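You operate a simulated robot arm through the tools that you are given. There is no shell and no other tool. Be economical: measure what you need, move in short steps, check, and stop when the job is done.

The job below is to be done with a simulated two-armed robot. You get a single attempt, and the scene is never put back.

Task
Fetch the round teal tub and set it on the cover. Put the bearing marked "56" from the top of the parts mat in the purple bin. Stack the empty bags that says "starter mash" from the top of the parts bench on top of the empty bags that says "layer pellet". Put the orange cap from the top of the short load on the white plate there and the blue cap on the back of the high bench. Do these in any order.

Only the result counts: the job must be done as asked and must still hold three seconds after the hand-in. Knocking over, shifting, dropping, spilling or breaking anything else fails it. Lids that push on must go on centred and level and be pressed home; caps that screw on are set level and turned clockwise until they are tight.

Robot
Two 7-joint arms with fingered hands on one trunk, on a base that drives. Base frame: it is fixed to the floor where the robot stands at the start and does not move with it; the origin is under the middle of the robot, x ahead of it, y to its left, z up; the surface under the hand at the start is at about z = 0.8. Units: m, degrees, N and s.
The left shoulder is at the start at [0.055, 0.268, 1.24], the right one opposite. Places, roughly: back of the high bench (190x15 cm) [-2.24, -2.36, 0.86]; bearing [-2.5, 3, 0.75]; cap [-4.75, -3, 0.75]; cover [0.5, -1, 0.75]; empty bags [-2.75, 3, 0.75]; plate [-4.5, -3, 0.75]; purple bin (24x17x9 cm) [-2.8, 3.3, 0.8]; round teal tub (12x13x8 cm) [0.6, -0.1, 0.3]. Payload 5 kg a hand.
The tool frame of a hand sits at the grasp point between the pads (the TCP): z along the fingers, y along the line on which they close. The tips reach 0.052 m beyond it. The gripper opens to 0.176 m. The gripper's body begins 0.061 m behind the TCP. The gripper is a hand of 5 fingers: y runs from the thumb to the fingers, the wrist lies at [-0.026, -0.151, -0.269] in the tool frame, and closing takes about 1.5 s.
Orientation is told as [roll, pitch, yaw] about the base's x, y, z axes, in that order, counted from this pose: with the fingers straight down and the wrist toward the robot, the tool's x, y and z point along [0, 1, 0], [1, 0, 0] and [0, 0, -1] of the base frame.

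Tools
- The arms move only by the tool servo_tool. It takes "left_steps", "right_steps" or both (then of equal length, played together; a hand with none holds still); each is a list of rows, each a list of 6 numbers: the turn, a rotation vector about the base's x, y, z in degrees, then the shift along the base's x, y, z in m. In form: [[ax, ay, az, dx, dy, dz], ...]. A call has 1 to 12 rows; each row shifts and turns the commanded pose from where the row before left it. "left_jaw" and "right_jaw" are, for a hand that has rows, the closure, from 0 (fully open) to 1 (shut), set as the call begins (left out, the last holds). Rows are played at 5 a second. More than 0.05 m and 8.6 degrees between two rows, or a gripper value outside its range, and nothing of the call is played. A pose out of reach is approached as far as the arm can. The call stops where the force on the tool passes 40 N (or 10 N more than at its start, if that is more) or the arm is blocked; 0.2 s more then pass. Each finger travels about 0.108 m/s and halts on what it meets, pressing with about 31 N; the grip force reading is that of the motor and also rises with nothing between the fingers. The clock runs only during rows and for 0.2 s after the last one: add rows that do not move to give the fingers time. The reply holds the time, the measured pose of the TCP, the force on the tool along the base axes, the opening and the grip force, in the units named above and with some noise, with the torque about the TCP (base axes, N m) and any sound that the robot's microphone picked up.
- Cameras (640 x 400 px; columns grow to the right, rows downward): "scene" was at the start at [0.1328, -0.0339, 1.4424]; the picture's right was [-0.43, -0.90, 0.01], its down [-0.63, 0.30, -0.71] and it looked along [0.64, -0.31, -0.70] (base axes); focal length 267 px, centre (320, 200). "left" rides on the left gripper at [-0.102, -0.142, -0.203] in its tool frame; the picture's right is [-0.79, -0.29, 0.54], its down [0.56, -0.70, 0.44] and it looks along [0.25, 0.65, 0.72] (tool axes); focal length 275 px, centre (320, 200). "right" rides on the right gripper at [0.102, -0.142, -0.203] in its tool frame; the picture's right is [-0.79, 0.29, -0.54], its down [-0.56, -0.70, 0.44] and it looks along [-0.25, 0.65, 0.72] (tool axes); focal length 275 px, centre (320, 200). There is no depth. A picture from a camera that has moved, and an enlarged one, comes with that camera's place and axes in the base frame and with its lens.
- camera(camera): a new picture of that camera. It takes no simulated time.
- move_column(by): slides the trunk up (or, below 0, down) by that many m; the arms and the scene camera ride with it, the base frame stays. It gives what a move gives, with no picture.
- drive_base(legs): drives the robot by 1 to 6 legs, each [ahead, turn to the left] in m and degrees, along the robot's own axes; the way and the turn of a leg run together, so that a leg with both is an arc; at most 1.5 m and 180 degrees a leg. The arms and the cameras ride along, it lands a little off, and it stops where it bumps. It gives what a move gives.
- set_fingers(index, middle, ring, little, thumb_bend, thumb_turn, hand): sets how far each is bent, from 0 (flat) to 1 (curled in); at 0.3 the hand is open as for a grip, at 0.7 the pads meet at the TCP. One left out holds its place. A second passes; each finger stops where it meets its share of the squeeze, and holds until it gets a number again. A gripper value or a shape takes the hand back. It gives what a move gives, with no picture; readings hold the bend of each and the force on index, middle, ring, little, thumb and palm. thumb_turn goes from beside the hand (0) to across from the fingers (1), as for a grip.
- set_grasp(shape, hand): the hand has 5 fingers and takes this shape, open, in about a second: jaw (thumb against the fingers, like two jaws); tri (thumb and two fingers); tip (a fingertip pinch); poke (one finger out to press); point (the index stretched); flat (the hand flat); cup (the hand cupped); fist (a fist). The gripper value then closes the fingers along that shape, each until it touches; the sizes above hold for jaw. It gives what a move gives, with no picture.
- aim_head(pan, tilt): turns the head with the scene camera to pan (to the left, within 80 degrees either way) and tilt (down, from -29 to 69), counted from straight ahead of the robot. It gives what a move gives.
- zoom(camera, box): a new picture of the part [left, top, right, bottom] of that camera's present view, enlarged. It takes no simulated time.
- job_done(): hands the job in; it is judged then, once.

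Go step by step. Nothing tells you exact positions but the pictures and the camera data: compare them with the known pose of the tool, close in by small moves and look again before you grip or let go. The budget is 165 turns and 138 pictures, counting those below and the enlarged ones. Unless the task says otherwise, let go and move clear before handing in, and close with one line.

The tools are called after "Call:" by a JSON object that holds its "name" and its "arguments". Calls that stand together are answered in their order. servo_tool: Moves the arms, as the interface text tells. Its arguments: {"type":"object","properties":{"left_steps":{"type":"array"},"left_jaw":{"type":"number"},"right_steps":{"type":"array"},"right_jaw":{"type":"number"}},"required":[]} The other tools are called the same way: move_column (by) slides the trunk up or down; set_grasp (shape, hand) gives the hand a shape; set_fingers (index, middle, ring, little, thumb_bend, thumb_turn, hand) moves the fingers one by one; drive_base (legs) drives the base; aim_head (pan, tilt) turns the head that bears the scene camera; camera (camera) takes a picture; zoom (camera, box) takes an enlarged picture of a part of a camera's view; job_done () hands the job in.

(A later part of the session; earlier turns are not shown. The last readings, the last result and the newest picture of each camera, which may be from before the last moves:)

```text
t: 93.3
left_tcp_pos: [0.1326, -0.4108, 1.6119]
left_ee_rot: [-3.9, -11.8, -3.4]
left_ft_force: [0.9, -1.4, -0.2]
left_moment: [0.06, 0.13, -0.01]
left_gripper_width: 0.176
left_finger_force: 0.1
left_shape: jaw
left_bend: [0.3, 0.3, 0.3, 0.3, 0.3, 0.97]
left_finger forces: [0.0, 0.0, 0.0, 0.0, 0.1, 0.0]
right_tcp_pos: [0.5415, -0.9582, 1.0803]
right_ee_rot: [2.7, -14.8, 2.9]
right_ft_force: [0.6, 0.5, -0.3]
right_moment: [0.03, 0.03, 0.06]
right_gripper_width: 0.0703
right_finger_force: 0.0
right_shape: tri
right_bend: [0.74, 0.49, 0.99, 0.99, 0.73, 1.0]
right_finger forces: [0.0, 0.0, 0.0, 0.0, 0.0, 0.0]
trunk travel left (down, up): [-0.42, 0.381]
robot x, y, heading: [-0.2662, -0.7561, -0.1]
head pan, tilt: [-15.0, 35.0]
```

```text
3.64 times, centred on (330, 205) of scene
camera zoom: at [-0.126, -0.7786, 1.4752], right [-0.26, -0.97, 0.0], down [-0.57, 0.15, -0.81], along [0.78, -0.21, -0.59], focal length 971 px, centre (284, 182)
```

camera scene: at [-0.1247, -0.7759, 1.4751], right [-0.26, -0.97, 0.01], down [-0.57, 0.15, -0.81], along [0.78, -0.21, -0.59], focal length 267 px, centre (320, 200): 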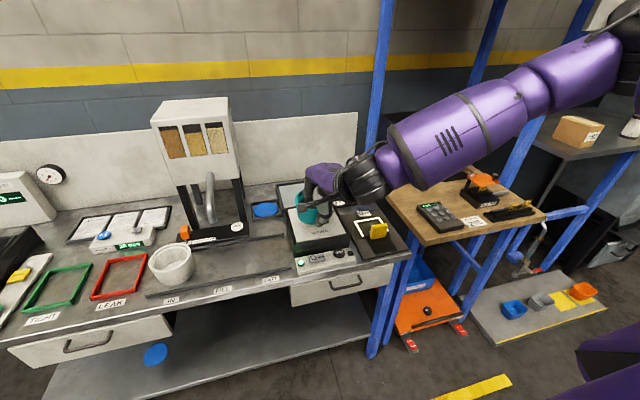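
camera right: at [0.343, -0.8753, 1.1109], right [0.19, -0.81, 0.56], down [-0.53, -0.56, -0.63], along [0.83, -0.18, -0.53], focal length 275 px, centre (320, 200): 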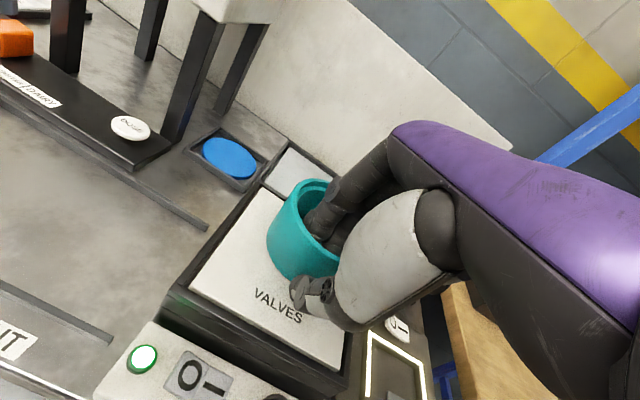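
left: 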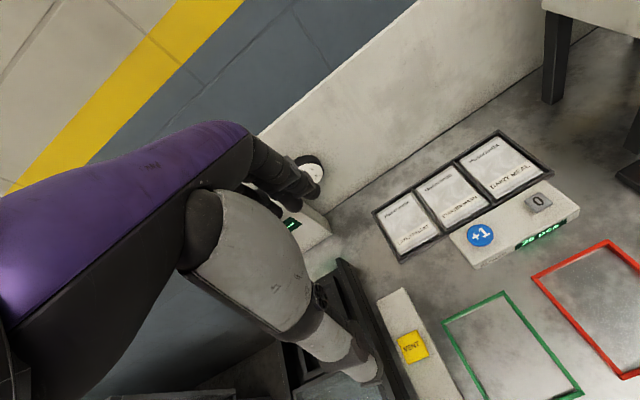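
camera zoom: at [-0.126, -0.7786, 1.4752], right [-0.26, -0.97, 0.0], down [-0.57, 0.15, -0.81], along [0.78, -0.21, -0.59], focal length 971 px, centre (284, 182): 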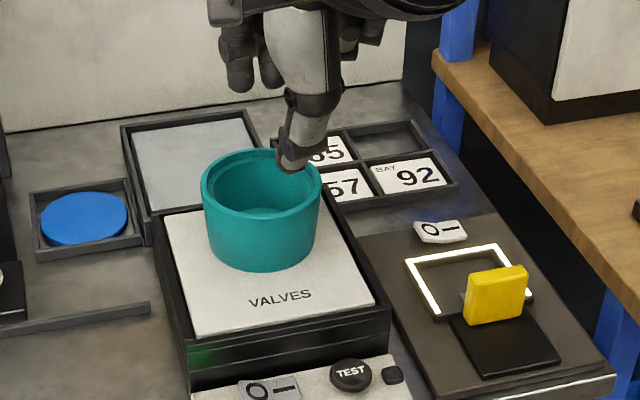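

The tub stands on the cover. Now I back away and turn left to look for the parts bench around [-2.5, 3].

Call:
{"name": "drive_base", "arguments": {"legs": [[-0.9, 0], [0, 120]]}}

Call:
{"name": "aim_head", "arguments": {"pan": 0, "tilt": 15}}

Call:
{"name": "camera", "arguments": {"camera": "scene"}}

Call:
{"name": "aim_head", "arguments": {"pan": 70, "tilt": 20}}

Call:
{"name": "camera", "arguments": {"camera": "scene"}}

```text
t: 107.4
left_tcp_pos: [-1.6563, -0.5811, 1.6105]
left_ee_rot: [-3.3, -11.4, 116.9]
left_ft_force: [-0.5, 0.2, -1.1]
left_moment: [0.0, 0.02, 0.0]
left_gripper_width: 0.1759
left_finger_force: 0.1
left_shape: jaw
left_bend: [0.3, 0.3, 0.3, 0.3, 0.3, 0.97]
left_finger forces: [0.0, 0.1, 0.0, 0.0, 0.0, 0.0]
right_tcp_pos: [-1.3837, 0.0498, 1.0814]
right_ee_rot: [2.8, -15.1, 122.8]
right_ft_force: [0.5, -0.3, 0.8]
right_moment: [0.03, 0.03, -0.01]
right_gripper_width: 0.0703
right_finger_force: 0.0
right_shape: tri
right_bend: [0.74, 0.49, 0.99, 0.99, 0.73, 1.0]
right_finger forces: [0.1, 0.1, 0.0, 0.0, 0.0, 0.0]
trunk travel left (down, up): [-0.42, 0.381]
robot x, y, heading: [-1.1348, -0.7399, 119.9]
head pan, tilt: [-15.0, 35.0]
```

```text
t: 108.3
left_tcp_pos: [-1.6428, -0.6007, 1.6177]
left_ee_rot: [-3.4, -12.4, 116.9]
left_ft_force: [2.9, -0.1, 1.7]
left_moment: [0.02, 0.31, 0.12]
left_gripper_width: 0.1758
left_finger_force: 0.0
left_shape: jaw
left_bend: [0.3, 0.3, 0.3, 0.3, 0.3, 0.98]
left_finger forces: [0.0, 0.0, 0.0, 0.1, 0.1, 0.0]
right_tcp_pos: [-1.3731, 0.0377, 1.0941]
right_ee_rot: [2.7, -15.7, 122.7]
right_ft_force: [1.9, -0.2, 0.8]
right_moment: [0.02, 0.14, 0.05]
right_gripper_width: 0.0704
right_finger_force: 0.0
right_shape: tri
right_bend: [0.74, 0.49, 0.99, 0.99, 0.73, 1.0]
right_finger forces: [0.0, 0.1, 0.1, 0.1, 0.0, 0.0]
trunk travel left (down, up): [-0.42, 0.381]
robot x, y, heading: [-1.1367, -0.7365, 119.8]
head pan, tilt: [0.0, 15.0]
```

```text
83 pictures are left
camera scene: at [-1.2075, -0.6095, 1.5078], right [0.87, 0.5, 0.0], down [0.13, -0.24, -0.96], along [-0.48, 0.84, -0.27], focal length 267 px, centre (320, 200)
```

scene: 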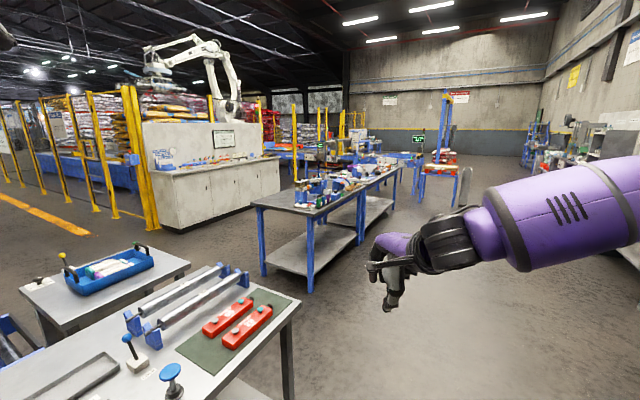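

```text
t: 109.7
left_tcp_pos: [-1.646, -0.6002, 1.6164]
left_ee_rot: [-3.5, -12.3, 117.0]
left_ft_force: [0.3, -0.1, 0.8]
left_moment: [0.04, 0.09, 0.03]
left_gripper_width: 0.1758
left_finger_force: 0.0
left_shape: jaw
left_bend: [0.3, 0.3, 0.3, 0.3, 0.3, 0.98]
left_finger forces: [0.0, 0.0, 0.1, 0.0, 0.0, 0.0]
right_tcp_pos: [-1.3751, 0.0371, 1.0916]
right_ee_rot: [2.7, -15.8, 122.8]
right_ft_force: [0.4, -1.1, 1.2]
right_moment: [0.01, 0.07, 0.01]
right_gripper_width: 0.0704
right_finger_force: 0.1
right_shape: tri
right_bend: [0.74, 0.49, 0.99, 0.99, 0.73, 1.0]
right_finger forces: [0.1, 0.0, 0.1, 0.0, 0.0, 0.0]
trunk travel left (down, up): [-0.42, 0.381]
robot x, y, heading: [-1.1355, -0.7381, 119.9]
head pan, tilt: [70.0, 20.0]
```

```text
82 pictures are left
camera scene: at [-1.2547, -0.7058, 1.5002], right [-0.17, 0.99, -0.01], down [0.34, 0.05, -0.94], along [-0.92, -0.16, -0.35], focal length 267 px, centre (320, 200)
```

scene: 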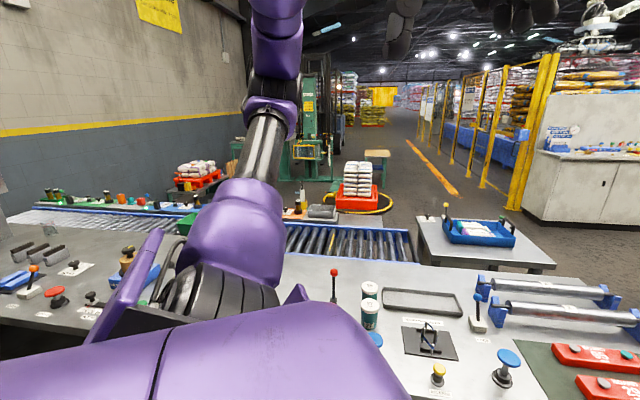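

The parts bench runs along y from about 1.4 to 4.7 with its near edge near x = -2.4. I drive up the aisle beside it.

Call:
{"name": "drive_base", "arguments": {"legs": [[0, -25], [1.3, 0], [1.3, 0], [1.2, 0], [0, 45]]}}

Call:
{"name": "aim_head", "arguments": {"pan": 30, "tilt": 25}}

Call:
{"name": "camera", "arguments": {"camera": "scene"}}

```text
t: 139.8
left_tcp_pos: [-2.0886, 2.9346, 1.616]
left_ee_rot: [-3.4, -12.2, 140.3]
left_ft_force: [-0.2, 0.0, -0.1]
left_moment: [0.02, -0.08, -0.02]
left_gripper_width: 0.176
left_finger_force: 0.2
left_shape: jaw
left_bend: [0.3, 0.3, 0.3, 0.3, 0.3, 0.98]
left_finger forces: [0.0, 0.0, 0.0, 0.1, 0.1, 0.0]
right_tcp_pos: [-2.0931, 3.6248, 1.0924]
right_ee_rot: [2.6, -15.8, 146.2]
right_ft_force: [0.5, 1.3, 0.0]
right_moment: [-0.05, 0.03, 0.03]
right_gripper_width: 0.0704
right_finger_force: 0.0
right_shape: tri
right_bend: [0.74, 0.49, 0.99, 0.99, 0.73, 1.0]
right_finger forces: [0.1, 0.0, 0.0, 0.0, 0.0, 0.0]
trunk travel left (down, up): [-0.42, 0.381]
robot x, y, heading: [-1.5568, 3.0135, 143.3]
head pan, tilt: [70.0, 20.0]
```

```text
t: 140.9
left_tcp_pos: [-2.0727, 2.9225, 1.6186]
left_ee_rot: [-3.3, -12.7, 140.4]
left_ft_force: [-1.8, 0.9, -1.5]
left_moment: [-0.1, -0.23, -0.09]
left_gripper_width: 0.176
left_finger_force: 0.1
left_shape: jaw
left_bend: [0.3, 0.3, 0.3, 0.3, 0.3, 0.98]
left_finger forces: [0.0, 0.0, 0.0, 0.0, 0.0, 0.1]
right_tcp_pos: [-2.083, 3.6178, 1.0998]
right_ee_rot: [2.6, -16.3, 146.2]
right_ft_force: [-1.4, 1.0, -2.2]
right_moment: [-0.05, -0.04, 0.0]
right_gripper_width: 0.0702
right_finger_force: 0.1
right_shape: tri
right_bend: [0.74, 0.49, 0.99, 0.99, 0.73, 1.0]
right_finger forces: [0.0, 0.0, 0.0, 0.1, 0.1, 0.0]
trunk travel left (down, up): [-0.42, 0.381]
robot x, y, heading: [-1.5549, 3.0156, 143.4]
head pan, tilt: [30.0, 25.0]
```

```text
81 pictures are left
camera scene: at [-1.6969, 3.0611, 1.4908], right [0.11, 0.99, -0.01], down [0.43, -0.06, -0.9], along [-0.89, 0.1, -0.44], focal length 267 px, centre (320, 200)
```

scene: 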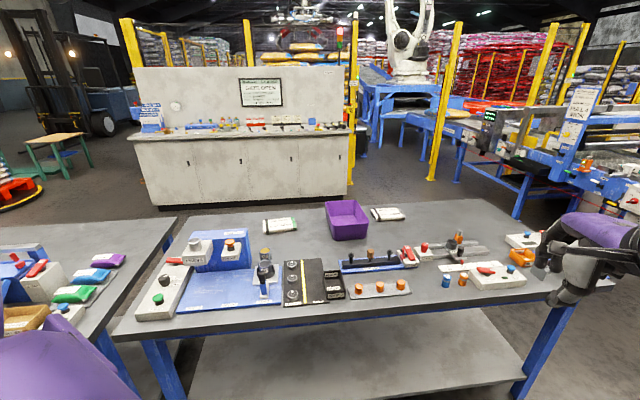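

I see the purple bin, two flat bag packs, and the dark mat with round bearings. I zoom in.

Call:
{"name": "zoom", "arguments": {"camera": "scene", "box": [240, 190, 420, 310]}}

Call:
{"name": "zoom", "arguments": {"camera": "scene", "box": [260, 240, 350, 310]}}

```text
3.33 times, centred on (330, 250) of scene
camera zoom: at [-1.6969, 3.0611, 1.4908], right [0.11, 0.99, -0.01], down [0.43, -0.06, -0.9], along [-0.89, 0.1, -0.44], focal length 890 px, centre (287, 33)
```

zoom: 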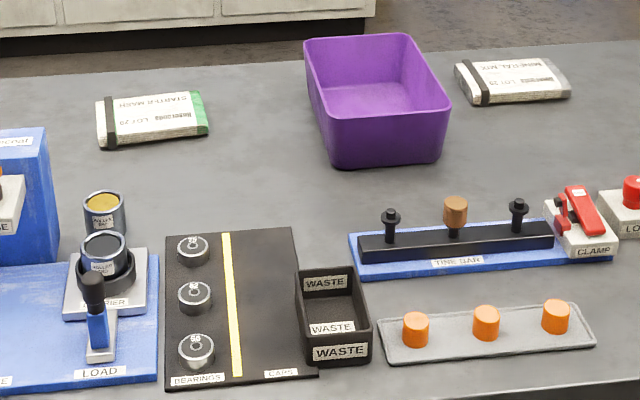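

```text
5.71 times, centred on (305, 275) of scene
camera zoom: at [-1.6969, 3.0611, 1.4908], right [0.11, 0.99, -0.01], down [0.43, -0.06, -0.9], along [-0.89, 0.1, -0.44], focal length 1526 px, centre (406, -229)
```

zoom: 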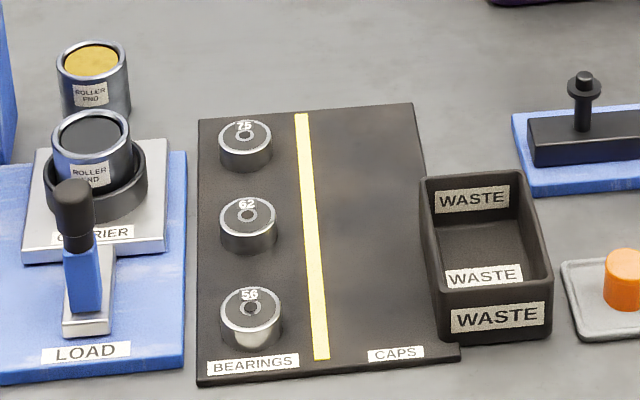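

Bearing "56" is the nearest of the three. I zoom on both bag packs and look to the left and right for the layer pellet pack.

Call:
{"name": "zoom", "arguments": {"camera": "scene", "box": [362, 195, 422, 230]}}

Call:
{"name": "zoom", "arguments": {"camera": "scene", "box": [250, 205, 320, 245]}}

Call:
{"name": "zoom", "arguments": {"camera": "scene", "box": [400, 215, 560, 300]}}

```text
10.67 times, centred on (392, 212) of scene
camera zoom: at [-1.6969, 3.0611, 1.4908], right [0.11, 0.99, -0.01], down [0.43, -0.06, -0.9], along [-0.89, 0.1, -0.44], focal length 2849 px, centre (-448, 67)
```

zoom: 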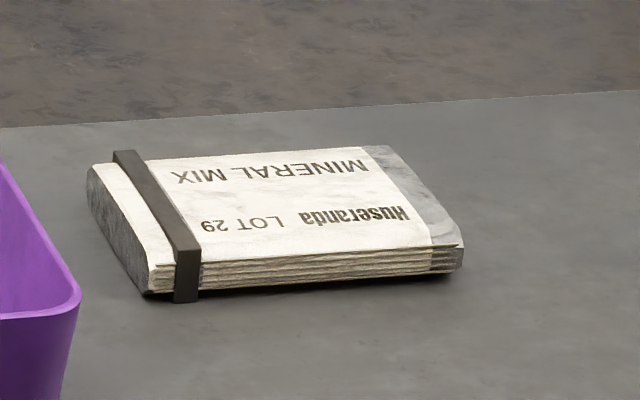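

```text
9.14 times, centred on (285, 225) of scene
camera zoom: at [-1.6969, 3.0611, 1.4908], right [0.11, 0.99, -0.01], down [0.43, -0.06, -0.9], along [-0.89, 0.1, -0.44], focal length 2442 px, centre (640, -29)
```

zoom: 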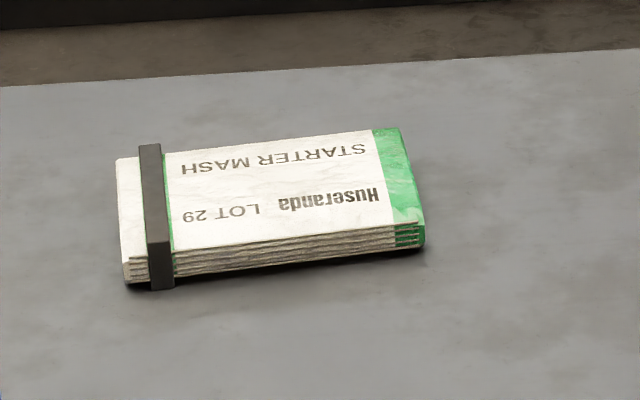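

```text
4.00 times, centred on (480, 258) of scene
camera zoom: at [-1.6969, 3.0611, 1.4908], right [0.11, 0.99, -0.01], down [0.43, -0.06, -0.9], along [-0.89, 0.1, -0.44], focal length 1068 px, centre (-320, -30)
```

zoom: 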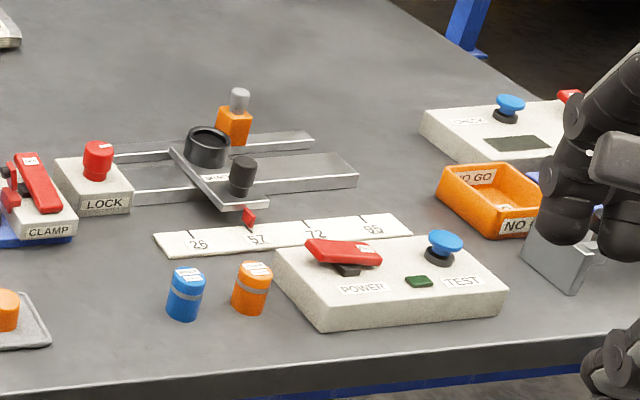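

The right pack says "mineral mix", so the "layer pellet" pack is elsewhere. I look left along the bench row.

Call:
{"name": "aim_head", "arguments": {"pan": 75, "tilt": 30}}

Call:
{"name": "camera", "arguments": {"camera": "scene"}}

Call:
{"name": "zoom", "arguments": {"camera": "scene", "box": [320, 120, 640, 320]}}

```text
t: 142.0
left_tcp_pos: [-2.0698, 2.9202, 1.6203]
left_ee_rot: [-3.4, -13.0, 140.4]
left_ft_force: [-0.3, -0.1, 0.3]
left_moment: [0.04, 0.1, 0.04]
left_gripper_width: 0.176
left_finger_force: 0.0
left_shape: jaw
left_bend: [0.3, 0.3, 0.3, 0.3, 0.3, 0.98]
left_finger forces: [0.0, 0.0, 0.1, 0.1, 0.0, 0.0]
right_tcp_pos: [-2.0812, 3.616, 1.1028]
right_ee_rot: [2.6, -16.5, 146.4]
right_ft_force: [0.6, -0.2, 1.7]
right_moment: [0.0, 0.01, -0.04]
right_gripper_width: 0.0702
right_finger_force: 0.0
right_shape: tri
right_bend: [0.74, 0.49, 0.99, 0.99, 0.73, 1.0]
right_finger forces: [0.1, 0.0, 0.0, 0.0, 0.0, 0.0]
trunk travel left (down, up): [-0.42, 0.381]
robot x, y, heading: [-1.5555, 3.0124, 143.3]
head pan, tilt: [75.0, 30.0]
```

```text
75 pictures are left
camera scene: at [-1.6736, 2.9923, 1.4842], right [-0.62, 0.78, -0.01], down [0.4, 0.3, -0.86], along [-0.67, -0.54, -0.5], focal length 267 px, centre (320, 200)
```

scene: 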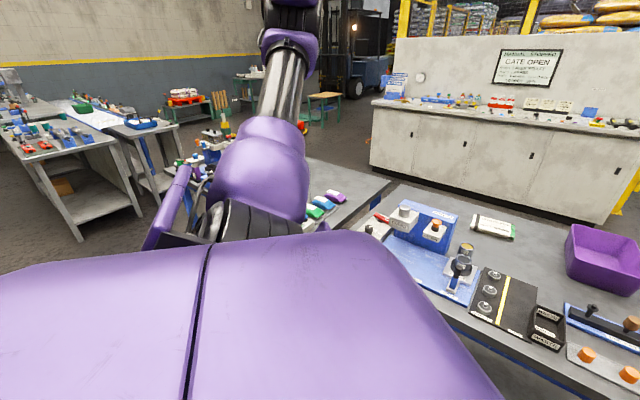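

```text
2.00 times, centred on (480, 220) of scene
camera zoom: at [-1.6736, 2.9923, 1.4842], right [-0.62, 0.78, -0.01], down [0.4, 0.3, -0.86], along [-0.67, -0.54, -0.5], focal length 534 px, centre (0, 160)
```

zoom: 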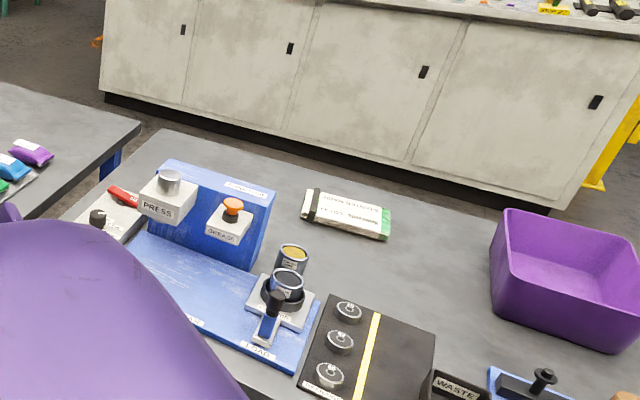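

No layer pellet pack here; I look along the right part of the bench.

Call:
{"name": "aim_head", "arguments": {"pan": -10, "tilt": 25}}

Call:
{"name": "camera", "arguments": {"camera": "scene"}}

Call:
{"name": "camera", "arguments": {"camera": "right"}}

Call:
{"name": "camera", "arguments": {"camera": "left"}}

```text
t: 143.6
left_tcp_pos: [-2.0705, 2.9211, 1.6204]
left_ee_rot: [-3.4, -13.0, 140.3]
left_ft_force: [-1.0, -0.5, -0.1]
left_moment: [0.0, 0.0, -0.03]
left_gripper_width: 0.1762
left_finger_force: 0.0
left_shape: jaw
left_bend: [0.3, 0.3, 0.3, 0.3, 0.3, 0.98]
left_finger forces: [0.1, 0.0, 0.0, 0.0, 0.0, 0.0]
right_tcp_pos: [-2.0822, 3.6167, 1.1002]
right_ee_rot: [2.5, -16.4, 146.4]
right_ft_force: [1.0, 0.7, 0.2]
right_moment: [0.0, -0.03, -0.05]
right_gripper_width: 0.0707
right_finger_force: 0.2
right_shape: tri
right_bend: [0.74, 0.49, 0.99, 0.99, 0.73, 1.0]
right_finger forces: [0.0, 0.0, 0.1, 0.0, 0.1, 0.0]
trunk travel left (down, up): [-0.42, 0.381]
robot x, y, heading: [-1.5614, 3.0127, 143.5]
head pan, tilt: [-10.0, 25.0]
```

```text
73 pictures are left
camera scene: at [-1.6667, 3.116, 1.4912], right [0.73, 0.69, 0.0], down [0.3, -0.31, -0.9], along [-0.62, 0.65, -0.44], focal length 267 px, centre (320, 200)
```

scene: 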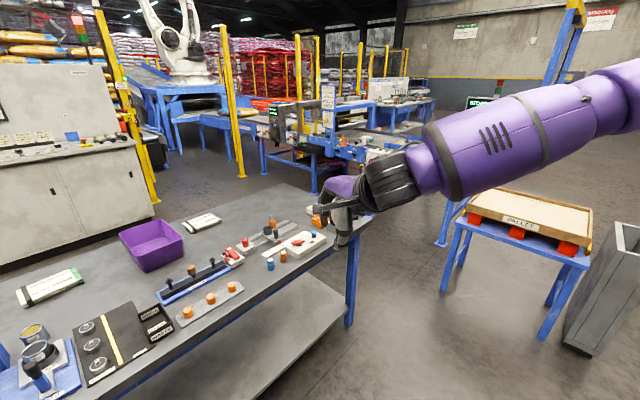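

```text
72 pictures are left
camera right: at [-1.9718, 3.4315, 1.2612], right [0.34, 0.75, 0.56], down [0.75, 0.15, -0.65], along [-0.57, 0.64, -0.51], focal length 275 px, centre (320, 200)
```

right: 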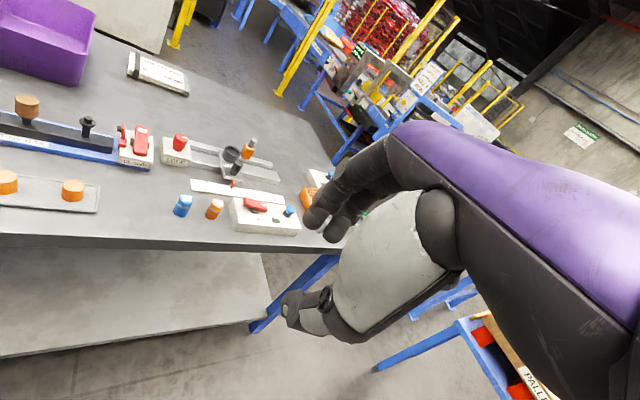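

```text
71 pictures are left
camera left: at [-1.8719, 2.8721, 1.7917], right [0.65, 0.53, -0.54], down [0.11, -0.78, -0.62], along [-0.75, 0.35, -0.56], focal length 275 px, centre (320, 200)
```

left: 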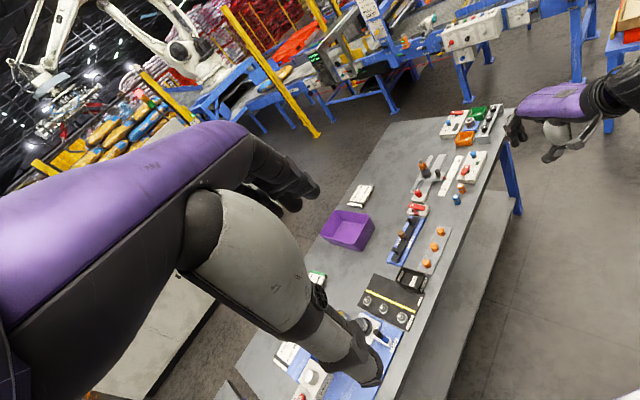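

I check the cabinet counter and the left table for the missing pack.

Call:
{"name": "aim_head", "arguments": {"pan": 45, "tilt": 18}}

Call:
{"name": "camera", "arguments": {"camera": "scene"}}

Call:
{"name": "zoom", "arguments": {"camera": "scene", "box": [180, 110, 480, 260]}}

```text
t: 144.8
left_tcp_pos: [-2.0713, 2.9218, 1.6203]
left_ee_rot: [-3.3, -13.0, 140.4]
left_ft_force: [0.0, 0.3, -0.5]
left_moment: [0.04, 0.03, 0.01]
left_gripper_width: 0.176
left_finger_force: 0.1
left_shape: jaw
left_bend: [0.3, 0.3, 0.3, 0.3, 0.3, 0.98]
left_finger forces: [0.0, 0.0, 0.0, 0.2, 0.0, 0.1]
right_tcp_pos: [-2.0811, 3.6167, 1.1022]
right_ee_rot: [2.6, -16.5, 146.3]
right_ft_force: [-1.0, 0.1, 0.9]
right_moment: [-0.01, 0.03, -0.01]
right_gripper_width: 0.0706
right_finger_force: 0.1
right_shape: tri
right_bend: [0.74, 0.49, 0.99, 0.99, 0.73, 1.0]
right_finger forces: [0.1, 0.0, 0.0, 0.0, 0.0, 0.0]
trunk travel left (down, up): [-0.42, 0.381]
robot x, y, heading: [-1.5588, 3.0158, 143.2]
head pan, tilt: [45.0, 18.0]
```

```text
70 pictures are left
camera scene: at [-1.6958, 3.0356, 1.5029], right [-0.14, 0.99, -0.01], down [0.32, 0.04, -0.95], along [-0.94, -0.14, -0.32], focal length 267 px, centre (320, 200)
```

scene: 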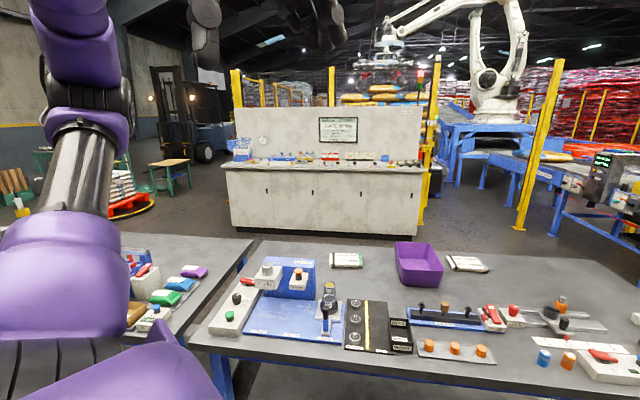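

```text
2.13 times, centred on (330, 185) of scene
camera zoom: at [-1.6958, 3.0356, 1.5029], right [-0.14, 0.99, -0.01], down [0.32, 0.04, -0.95], along [-0.94, -0.14, -0.32], focal length 570 px, centre (299, 232)
```

zoom: 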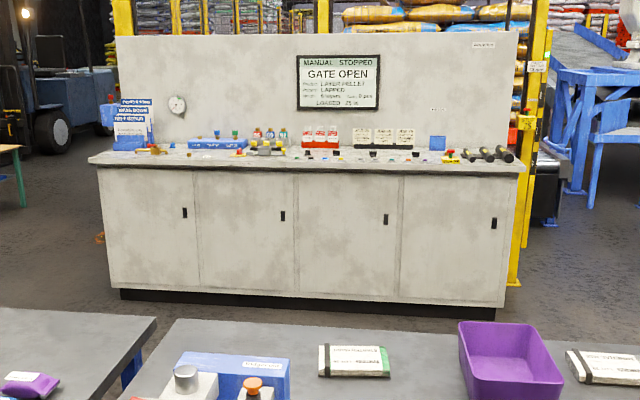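

I leave that for later and do the bearing first: "56" is near [-2.40, 3.04], the bin near [-2.87, 3.34]. I turn to face the bench and move up to it.

Call:
{"name": "drive_base", "arguments": {"legs": [[0, 36.5], [0.33, 0]]}}

Call:
{"name": "aim_head", "arguments": {"pan": 0, "tilt": 42}}

Call:
{"name": "set_grasp", "arguments": {"hand": "right", "shape": "tri"}}

Call:
{"name": "camera", "arguments": {"camera": "scene"}}

```text
t: 150.1
left_tcp_pos: [-2.2406, 2.6342, 1.6207]
left_ee_rot: [-3.4, -12.9, 177.0]
left_ft_force: [-1.4, 0.6, 0.1]
left_moment: [0.0, -0.15, -0.01]
left_gripper_width: 0.1761
left_finger_force: 0.1
left_shape: jaw
left_bend: [0.3, 0.3, 0.3, 0.3, 0.3, 0.98]
left_finger forces: [0.1, 0.0, 0.1, 0.0, 0.0, 0.1]
right_tcp_pos: [-2.6638, 3.1856, 1.1019]
right_ee_rot: [2.6, -16.4, -177.1]
right_ft_force: [-0.6, 0.2, -0.6]
right_moment: [-0.03, -0.06, 0.05]
right_gripper_width: 0.0705
right_finger_force: 0.1
right_shape: tri
right_bend: [0.74, 0.49, 0.99, 0.99, 0.73, 1.0]
right_finger forces: [0.0, 0.0, 0.0, 0.0, 0.0, 0.1]
trunk travel left (down, up): [-0.42, 0.381]
robot x, y, heading: [-1.8809, 3.0151, 179.9]
head pan, tilt: [45.0, 18.0]
```

```text
t: 151.2
left_tcp_pos: [-2.2192, 2.6342, 1.624]
left_ee_rot: [-3.2, -13.6, 177.0]
left_ft_force: [0.3, 1.1, 0.4]
left_moment: [-0.08, 0.03, 0.0]
left_gripper_width: 0.176
left_finger_force: 0.1
left_shape: jaw
left_bend: [0.3, 0.3, 0.3, 0.3, 0.3, 0.97]
left_finger forces: [0.0, 0.1, 0.1, 0.1, 0.0, 0.0]
right_tcp_pos: [-2.6494, 3.1873, 1.1105]
right_ee_rot: [2.6, -17.2, -177.1]
right_ft_force: [0.3, 0.4, -0.4]
right_moment: [-0.1, 0.01, 0.04]
right_gripper_width: 0.0704
right_finger_force: 0.0
right_shape: tri
right_bend: [0.74, 0.49, 0.99, 0.99, 0.73, 1.0]
right_finger forces: [0.0, 0.0, 0.0, 0.1, 0.0, 0.0]
trunk travel left (down, up): [-0.42, 0.381]
robot x, y, heading: [-1.8804, 3.0095, 179.6]
head pan, tilt: [0.0, 42.0]
```

```text
t: 152.2
left_tcp_pos: [-2.2196, 2.634, 1.6245]
left_ee_rot: [-3.3, -13.7, 176.9]
left_ft_force: [-1.3, 0.1, -0.1]
left_moment: [-0.08, -0.14, -0.01]
left_gripper_width: 0.1761
left_finger_force: 0.0
left_shape: jaw
left_bend: [0.3, 0.3, 0.3, 0.3, 0.3, 0.97]
left_finger forces: [0.0, 0.1, 0.1, 0.0, 0.0, 0.1]
right_tcp_pos: [-2.6487, 3.188, 1.1099]
right_ee_rot: [2.4, -17.1, -177.1]
right_ft_force: [-1.3, 0.3, -0.7]
right_moment: [-0.06, -0.09, 0.06]
right_gripper_width: 0.1757
right_finger_force: 0.1
right_shape: tri
right_bend: [0.3, 0.3, 0.99, 0.99, 0.3, 0.98]
right_finger forces: [0.0, 0.0, 0.0, 0.0, 0.0, 0.0]
trunk travel left (down, up): [-0.42, 0.381]
robot x, y, heading: [-1.8822, 3.0169, 179.9]
head pan, tilt: [0.0, 42.0]
```

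```text
68 pictures are left
camera scene: at [-2.0235, 3.015, 1.4648], right [0.0, 1.0, 0.0], down [0.68, 0.0, -0.73], along [-0.73, 0.0, -0.68], focal length 267 px, centre (320, 200)
```

scene: 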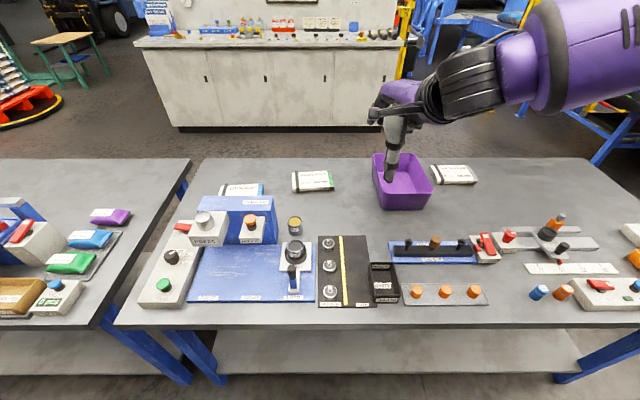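

Another white pack lies behind the blue press, at about [-2.83, 2.70]. I zoom on it and on the bearings.

Call:
{"name": "zoom", "arguments": {"camera": "scene", "box": [210, 160, 350, 230]}}

Call:
{"name": "zoom", "arguments": {"camera": "scene", "box": [280, 225, 400, 315]}}

```text
4.57 times, centred on (280, 195) of scene
camera zoom: at [-2.0235, 3.015, 1.4648], right [0.0, 1.0, 0.0], down [0.68, 0.0, -0.73], along [-0.73, 0.0, -0.68], focal length 1221 px, centre (503, 223)
```

zoom: 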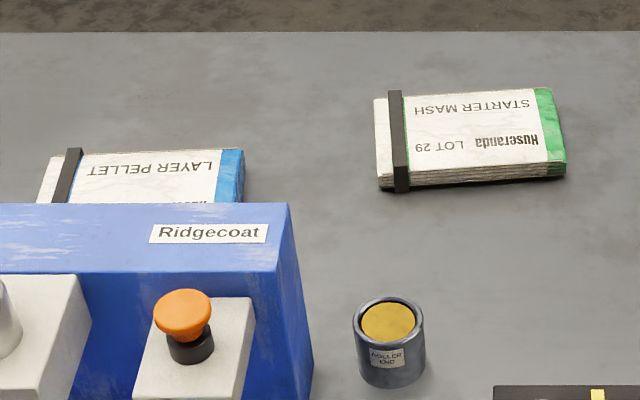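

```text
4.44 times, centred on (340, 270) of scene
camera zoom: at [-2.0235, 3.015, 1.4648], right [0.0, 1.0, 0.0], down [0.68, 0.0, -0.73], along [-0.73, 0.0, -0.68], focal length 1187 px, centre (231, -111)
```

zoom: 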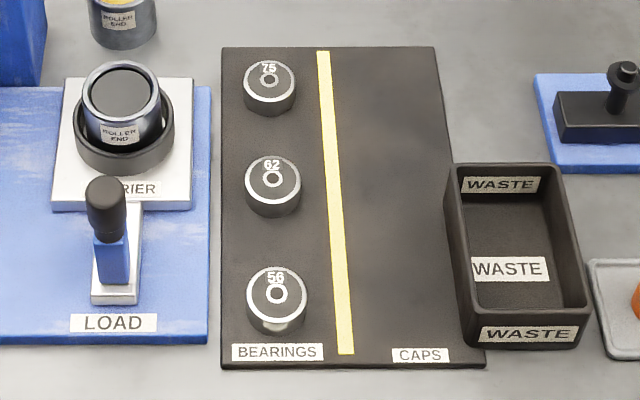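

The hidden pack says "LAYER PELLET". Now I back up 0.2 m for reach and bring the right hand upright, turned, above bearing 56.

Call:
{"name": "drive_base", "arguments": {"legs": [[-0.2, 0]]}}

Call:
{"name": "servo_tool", "arguments": {"right_steps": [[0, -5.7, 0, 0.005, -0.012, 0], [0, -5.7, 0, 0.005, -0.012, 0], [0, -5.7, 0, 0.005, -0.012, 0], [0, 0, 8, 0.005, -0.012, -0.01], [0, 0, 8, 0.005, -0.012, -0.01], [0, 0, 8, 0.005, -0.012, -0.01], [0, 0, 8, 0.005, -0.012, -0.01], [0, 0, 8, 0.005, -0.012, -0.01], [0, 0, 8, 0.005, -0.012, -0.01], [0, 0, 8, 0.005, -0.012, -0.01], [0, 0, 8, 0.005, -0.012, -0.01], [0, 0, 8, 0, -0.012, 0]], "right_jaw": 0.5}}

Call:
{"name": "camera", "arguments": {"camera": "scene"}}

Call:
{"name": "camera", "arguments": {"camera": "right"}}

```text
t: 154.1
left_tcp_pos: [-2.0143, 2.6327, 1.6256]
left_ee_rot: [-3.3, -13.8, 177.1]
left_ft_force: [1.1, 0.6, 0.8]
left_moment: [0.01, 0.15, 0.06]
left_gripper_width: 0.1758
left_finger_force: 0.1
left_shape: jaw
left_bend: [0.3, 0.3, 0.3, 0.3, 0.3, 0.97]
left_finger forces: [0.0, 0.0, 0.1, 0.0, 0.1, 0.1]
right_tcp_pos: [-2.4458, 3.1851, 1.1132]
right_ee_rot: [2.5, -17.3, -176.9]
right_ft_force: [0.7, -0.1, 1.1]
right_moment: [0.01, 0.07, -0.01]
right_gripper_width: 0.1756
right_finger_force: 0.0
right_shape: tri
right_bend: [0.3, 0.3, 0.99, 0.99, 0.3, 0.98]
right_finger forces: [0.0, 0.0, 0.0, 0.1, 0.0, 0.0]
trunk travel left (down, up): [-0.42, 0.381]
robot x, y, heading: [-1.68, 3.0123, 179.9]
head pan, tilt: [0.0, 42.0]
```

```text
t: 156.7
left_tcp_pos: [-1.9944, 2.6354, 1.6295]
left_ee_rot: [-3.5, -14.9, 176.7]
left_ft_force: [1.0, -0.3, 0.5]
left_moment: [0.02, 0.08, 0.04]
left_gripper_width: 0.1756
left_finger_force: 0.0
left_shape: jaw
left_bend: [0.3, 0.3, 0.3, 0.3, 0.3, 0.98]
left_finger forces: [0.0, 0.0, 0.0, 0.1, 0.0, 0.1]
right_tcp_pos: [-2.3643, 3.0623, 1.0471]
right_ee_rot: [3.4, -1.2, -105.0]
right_ft_force: [0.8, 0.2, 0.7]
right_moment: [0.01, 0.1, -0.06]
right_gripper_width: 0.0882
right_finger_force: 0.1
right_shape: tri
right_bend: [0.74, 0.45, 0.99, 0.99, 0.7, 1.0]
right_finger forces: [0.0, 0.1, 0.1, 0.0, 0.0, 0.0]
right hand out of reach, approached as far as the arm can: row 11, 12
trunk travel left (down, up): [-0.42, 0.381]
robot x, y, heading: [-1.6815, 3.0168, 180.0]
head pan, tilt: [0.0, 42.0]
```

```text
65 pictures are left
camera scene: at [-1.8195, 3.0141, 1.4652], right [0.0, 1.0, 0.0], down [0.68, 0.0, -0.73], along [-0.73, 0.0, -0.68], focal length 267 px, centre (320, 200)
```

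scene: 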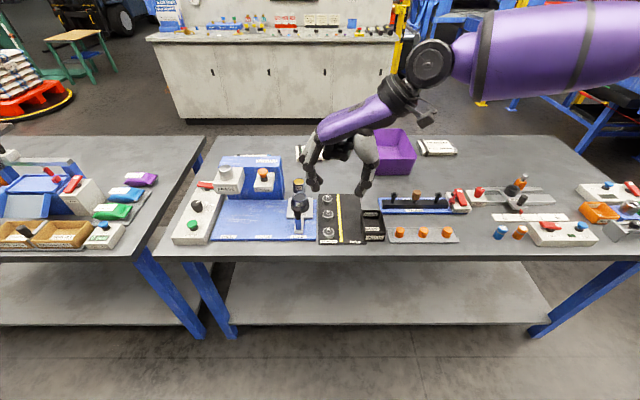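

```text
64 pictures are left
camera right: at [-2.2411, 3.18, 1.2539], right [-0.87, -0.05, 0.5], down [-0.33, 0.81, -0.49], along [-0.38, -0.59, -0.72], focal length 275 px, centre (320, 200)
```

right: 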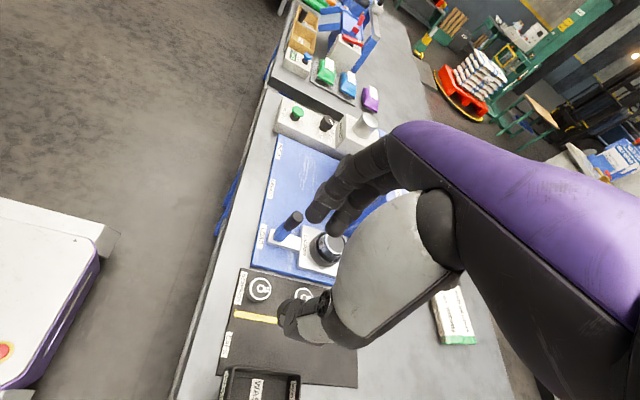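

Bearing 56 is at about [-2.387, 3.035]. I move over it and go down to 0.86 to check alignment.

Call:
{"name": "servo_tool", "arguments": {"right_steps": [[0, 0, 0, -0.015, -0.013, -0.03], [0, 0, 0, -0.015, -0.012, -0.03], [0, 0, 0, 0, 0, -0.04], [0, 0, 0, 0, 0, -0.04], [0, 0, 0, 0, 0, -0.04], [0, 0, 0, 0, 0, 0]]}}

Call:
{"name": "camera", "arguments": {"camera": "right"}}

Call:
{"name": "zoom", "arguments": {"camera": "scene", "box": [270, 160, 400, 260]}}

```text
t: 158.1
left_tcp_pos: [-1.9948, 2.6341, 1.6296]
left_ee_rot: [-3.7, -14.8, 176.7]
left_ft_force: [0.4, -1.3, 0.0]
left_moment: [0.1, 0.05, -0.04]
left_gripper_width: 0.1761
left_finger_force: 0.1
left_shape: jaw
left_bend: [0.3, 0.3, 0.3, 0.3, 0.3, 0.98]
left_finger forces: [0.1, 0.0, 0.0, 0.0, 0.1, 0.1]
right_tcp_pos: [-2.349, 3.1145, 0.9004]
right_ee_rot: [3.5, -1.0, -105.0]
right_ft_force: [0.3, 0.1, 0.0]
right_moment: [0.06, 0.02, -0.02]
right_gripper_width: 0.0881
right_finger_force: 0.1
right_shape: tri
right_bend: [0.74, 0.45, 0.99, 0.99, 0.7, 1.0]
right_finger forces: [0.0, 0.0, 0.1, 0.0, 0.0, 0.1]
right hand out of reach, approached as far as the arm can: row 1, 2, 3, 4, 5
trunk travel left (down, up): [-0.42, 0.381]
robot x, y, heading: [-1.6783, 3.0105, 180.1]
head pan, tilt: [0.0, 42.0]
```

```text
63 pictures are left
camera right: at [-2.2245, 3.2309, 1.1073], right [-0.87, -0.05, 0.5], down [-0.33, 0.81, -0.49], along [-0.38, -0.59, -0.72], focal length 275 px, centre (320, 200)
```

right: 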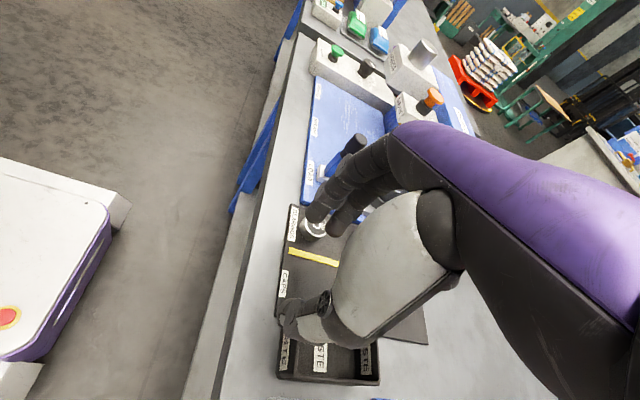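

```text
4.00 times, centred on (335, 210) of scene
camera zoom: at [-1.8201, 3.0135, 1.4651], right [0.0, 1.0, 0.0], down [0.68, 0.0, -0.73], along [-0.73, 0.0, -0.68], focal length 1068 px, centre (260, 160)
```

zoom: 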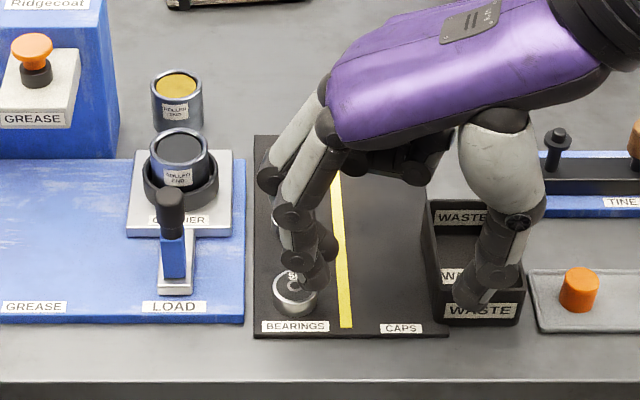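

The arm is at its limit inward, so I lift, turn the base 20° left to give the right arm a better angle, and realign.

Call:
{"name": "servo_tool", "arguments": {"right_steps": [[0, 0, 0, 0, 0, 0.04], [0, 0, 0, 0, 0, 0.04], [0, 0, 0, 0, 0, 0.04], [0, 0, 0, 0, 0, 0]]}}

Call:
{"name": "drive_base", "arguments": {"legs": [[0, 20]]}}

Call:
{"name": "servo_tool", "arguments": {"right_steps": [[0, 0, -3, -0.01, 0.04, 0], [0, 0, -3, -0.01, 0.04, 0], [0, 0, -3, -0.01, 0.04, 0], [0, 0, -3, -0.01, 0.03, 0], [0, 0, 0, 0, 0, 0]]}}

Call:
{"name": "aim_head", "arguments": {"pan": -20, "tilt": 45}}

Call:
{"name": "camera", "arguments": {"camera": "right"}}

```text
t: 159.1
left_tcp_pos: [-1.9971, 2.6352, 1.6297]
left_ee_rot: [-3.6, -14.7, 176.7]
left_ft_force: [-1.0, -0.2, -0.8]
left_moment: [0.06, -0.11, -0.04]
left_gripper_width: 0.176
left_finger_force: 0.2
left_shape: jaw
left_bend: [0.3, 0.3, 0.3, 0.3, 0.3, 0.98]
left_finger forces: [0.0, 0.0, 0.1, 0.1, 0.0, 0.0]
right_tcp_pos: [-2.3483, 3.113, 1.0207]
right_ee_rot: [3.6, -1.0, -105.0]
right_ft_force: [-0.5, 0.2, -1.1]
right_moment: [-0.04, -0.1, -0.03]
right_gripper_width: 0.0882
right_finger_force: 0.1
right_shape: tri
right_bend: [0.74, 0.45, 0.99, 0.99, 0.7, 1.0]
right_finger forces: [0.0, 0.1, 0.1, 0.0, 0.0, 0.0]
trunk travel left (down, up): [-0.42, 0.381]
robot x, y, heading: [-1.6823, 3.012, 179.6]
head pan, tilt: [0.0, 42.0]
```

```text
t: 161.1
left_tcp_pos: [-1.8446, 2.5473, 1.6282]
left_ee_rot: [-3.3, -14.5, -162.7]
left_ft_force: [0.9, -1.0, 0.0]
left_moment: [0.07, 0.07, 0.0]
left_gripper_width: 0.1758
left_finger_force: 0.0
left_shape: jaw
left_bend: [0.3, 0.3, 0.3, 0.3, 0.3, 0.98]
left_finger forces: [0.0, 0.0, 0.0, 0.0, 0.1, 0.0]
right_tcp_pos: [-2.341, 2.8752, 1.0202]
right_ee_rot: [3.4, -0.9, -85.0]
right_ft_force: [0.7, -0.8, 0.6]
right_moment: [0.04, 0.08, -0.01]
right_gripper_width: 0.0883
right_finger_force: 0.1
right_shape: tri
right_bend: [0.74, 0.45, 0.99, 0.99, 0.7, 1.0]
right_finger forces: [0.1, 0.0, 0.0, 0.0, 0.0, 0.0]
trunk travel left (down, up): [-0.42, 0.381]
robot x, y, heading: [-1.6828, 3.0174, -159.5]
head pan, tilt: [0.0, 42.0]
```

```text
t: 162.3
left_tcp_pos: [-1.8202, 2.5549, 1.6334]
left_ee_rot: [-3.3, -15.5, -162.8]
left_ft_force: [4.3, 0.8, 0.4]
left_moment: [0.01, 0.35, 0.05]
left_gripper_width: 0.1758
left_finger_force: 0.1
left_shape: jaw
left_bend: [0.3, 0.3, 0.3, 0.3, 0.3, 0.97]
left_finger forces: [0.0, 0.0, 0.1, 0.0, 0.1, 0.0]
right_tcp_pos: [-2.3675, 3.0304, 1.0283]
right_ee_rot: [2.6, -1.2, -96.9]
right_ft_force: [1.3, -0.7, 1.2]
right_moment: [0.04, 0.25, -0.06]
right_gripper_width: 0.0881
right_finger_force: 0.0
right_shape: tri
right_bend: [0.74, 0.45, 0.99, 0.99, 0.71, 1.0]
right_finger forces: [0.0, 0.1, 0.0, 0.0, 0.0, 0.0]
trunk travel left (down, up): [-0.42, 0.381]
robot x, y, heading: [-1.6826, 3.0152, -159.8]
head pan, tilt: [0.0, 42.0]
```

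```text
t: 163.1
left_tcp_pos: [-1.8263, 2.5534, 1.6309]
left_ee_rot: [-3.3, -15.2, -162.7]
left_ft_force: [-1.0, -0.6, -0.1]
left_moment: [0.12, -0.09, -0.04]
left_gripper_width: 0.1759
left_finger_force: 0.0
left_shape: jaw
left_bend: [0.3, 0.3, 0.3, 0.3, 0.3, 0.97]
left_finger forces: [0.0, 0.0, 0.0, 0.0, 0.0, 0.0]
right_tcp_pos: [-2.37, 3.0313, 1.0261]
right_ee_rot: [2.8, -1.1, -96.8]
right_ft_force: [0.6, -0.2, 0.0]
right_moment: [0.06, -0.07, 0.02]
right_gripper_width: 0.0878
right_finger_force: 0.0
right_shape: tri
right_bend: [0.74, 0.45, 0.99, 0.99, 0.71, 1.0]
right_finger forces: [0.1, 0.0, 0.0, 0.1, 0.0, 0.1]
trunk travel left (down, up): [-0.42, 0.381]
robot x, y, heading: [-1.6853, 3.0152, -159.6]
head pan, tilt: [-20.0, 45.0]
```

```text
61 pictures are left
camera right: at [-2.2625, 3.165, 1.2314], right [-0.84, -0.18, 0.51], down [-0.45, 0.75, -0.48], along [-0.29, -0.64, -0.71], focal length 275 px, centre (320, 200)
```

right: 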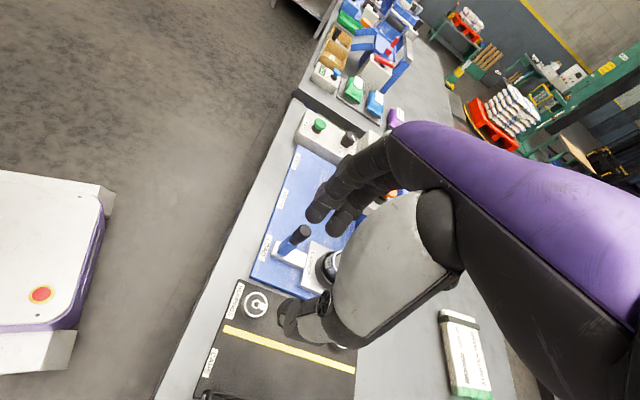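

Call:
{"name": "servo_tool", "arguments": {"right_steps": [[0, 0, 0, -0.012, 0, -0.03], [0, 0, 0, -0.011, 0, -0.03], [0, 0, 0, 0, 0, -0.04], [0, 0, 0, 0, 0, -0.03], [0, 0, 0, 0, 0, 0]]}}

Call:
{"name": "camera", "arguments": {"camera": "right"}}

Call:
{"name": "camera", "arguments": {"camera": "scene"}}

```text
t: 164.3
left_tcp_pos: [-1.8227, 2.5556, 1.6322]
left_ee_rot: [-3.3, -15.4, -162.6]
left_ft_force: [1.5, 0.8, -0.5]
left_moment: [-0.04, 0.17, 0.06]
left_gripper_width: 0.1758
left_finger_force: 0.0
left_shape: jaw
left_bend: [0.3, 0.3, 0.3, 0.3, 0.3, 0.97]
left_finger forces: [0.0, 0.0, 0.0, 0.0, 0.0, 0.0]
right_tcp_pos: [-2.3903, 3.0296, 0.8991]
right_ee_rot: [2.7, -1.3, -96.7]
right_ft_force: [0.0, -0.3, 0.3]
right_moment: [0.02, 0.09, 0.01]
right_gripper_width: 0.0876
right_finger_force: 0.1
right_shape: tri
right_bend: [0.74, 0.45, 0.99, 0.99, 0.71, 1.0]
right_finger forces: [0.0, 0.1, 0.1, 0.1, 0.1, 0.1]
trunk travel left (down, up): [-0.42, 0.381]
robot x, y, heading: [-1.6809, 3.0137, -159.8]
head pan, tilt: [-20.0, 45.0]
```

```text
60 pictures are left
camera right: at [-2.2818, 3.1644, 1.104], right [-0.84, -0.18, 0.51], down [-0.45, 0.75, -0.48], along [-0.3, -0.64, -0.71], focal length 275 px, centre (320, 200)
```

right: 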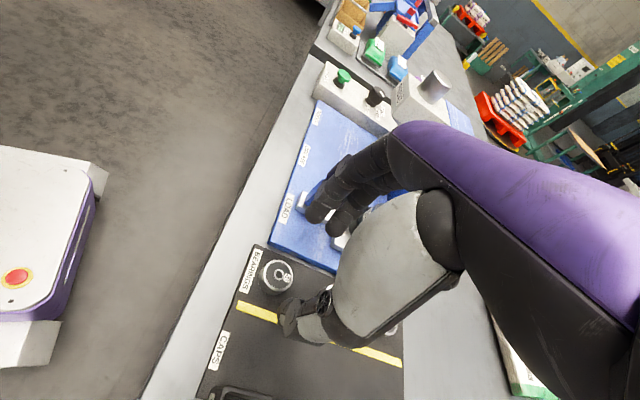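

```text
59 pictures are left
camera scene: at [-1.8143, 2.9973, 1.4611], right [0.0, 1.0, 0.0], down [0.72, 0.01, -0.7], along [-0.7, 0.0, -0.72], focal length 267 px, centre (320, 200)
```

scene: 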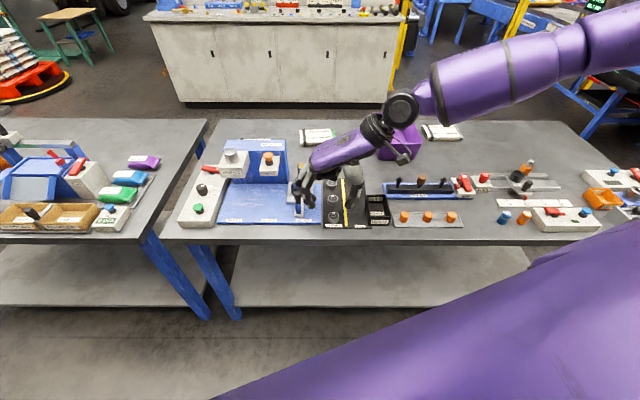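

The LOAD lever stands close to the fingers, so I narrow the opening before going lower.

Call:
{"name": "servo_tool", "arguments": {"right_steps": [[0, 0, 0, 0, 0.007, 0], [0, 0, 0, 0, 0, 0], [0, 0, 0, 0, 0, 0], [0, 0, 0, 0, 0, -0.02], [0, 0, 0, 0, 0, 0]], "right_jaw": 0.66}}

Call:
{"name": "zoom", "arguments": {"camera": "right", "box": [200, 150, 440, 350]}}

Call:
{"name": "zoom", "arguments": {"camera": "scene", "box": [270, 150, 400, 240]}}

```text
t: 165.5
left_tcp_pos: [-1.8238, 2.5558, 1.6319]
left_ee_rot: [-3.3, -15.3, -162.6]
left_ft_force: [1.2, 0.9, -1.6]
left_moment: [-0.05, 0.09, 0.03]
left_gripper_width: 0.1761
left_finger_force: 0.0
left_shape: jaw
left_bend: [0.3, 0.3, 0.3, 0.3, 0.3, 0.97]
left_finger forces: [0.0, 0.0, 0.0, 0.1, 0.0, 0.1]
right_tcp_pos: [-2.39, 3.0366, 0.8769]
right_ee_rot: [2.8, -1.2, -96.8]
right_ft_force: [0.1, -0.3, 1.2]
right_moment: [0.02, 0.06, -0.03]
right_gripper_width: 0.0604
right_finger_force: 0.0
right_shape: tri
right_bend: [0.74, 0.52, 0.99, 0.99, 0.74, 1.0]
right_finger forces: [0.0, 0.0, 0.1, 0.0, 0.0, 0.0]
trunk travel left (down, up): [-0.42, 0.381]
robot x, y, heading: [-1.682, 3.0178, -159.5]
head pan, tilt: [-20.0, 45.0]
```

```text
2.00 times, centred on (320, 250) of right
camera zoom: at [-2.282, 3.171, 1.0835], right [-0.84, -0.18, 0.51], down [-0.45, 0.75, -0.48], along [-0.29, -0.64, -0.71], focal length 551 px, centre (320, 100)
```

zoom: 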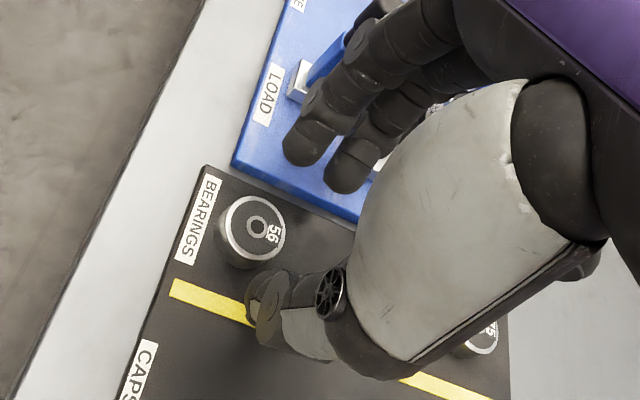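

```text
4.44 times, centred on (335, 195) of scene
camera zoom: at [-1.8148, 2.9971, 1.4609], right [0.0, 1.0, 0.0], down [0.72, 0.01, -0.7], along [-0.7, 0.0, -0.72], focal length 1187 px, centre (253, 222)
```

zoom: 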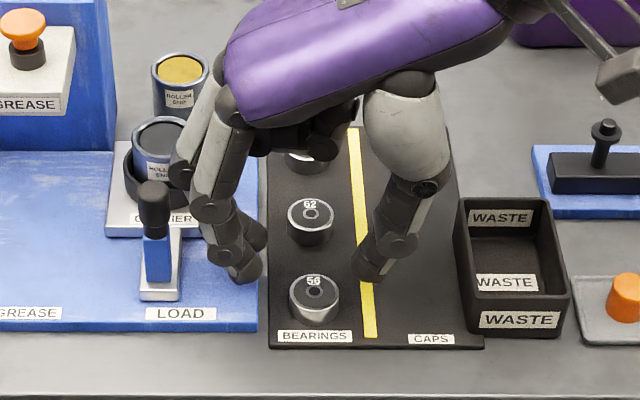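

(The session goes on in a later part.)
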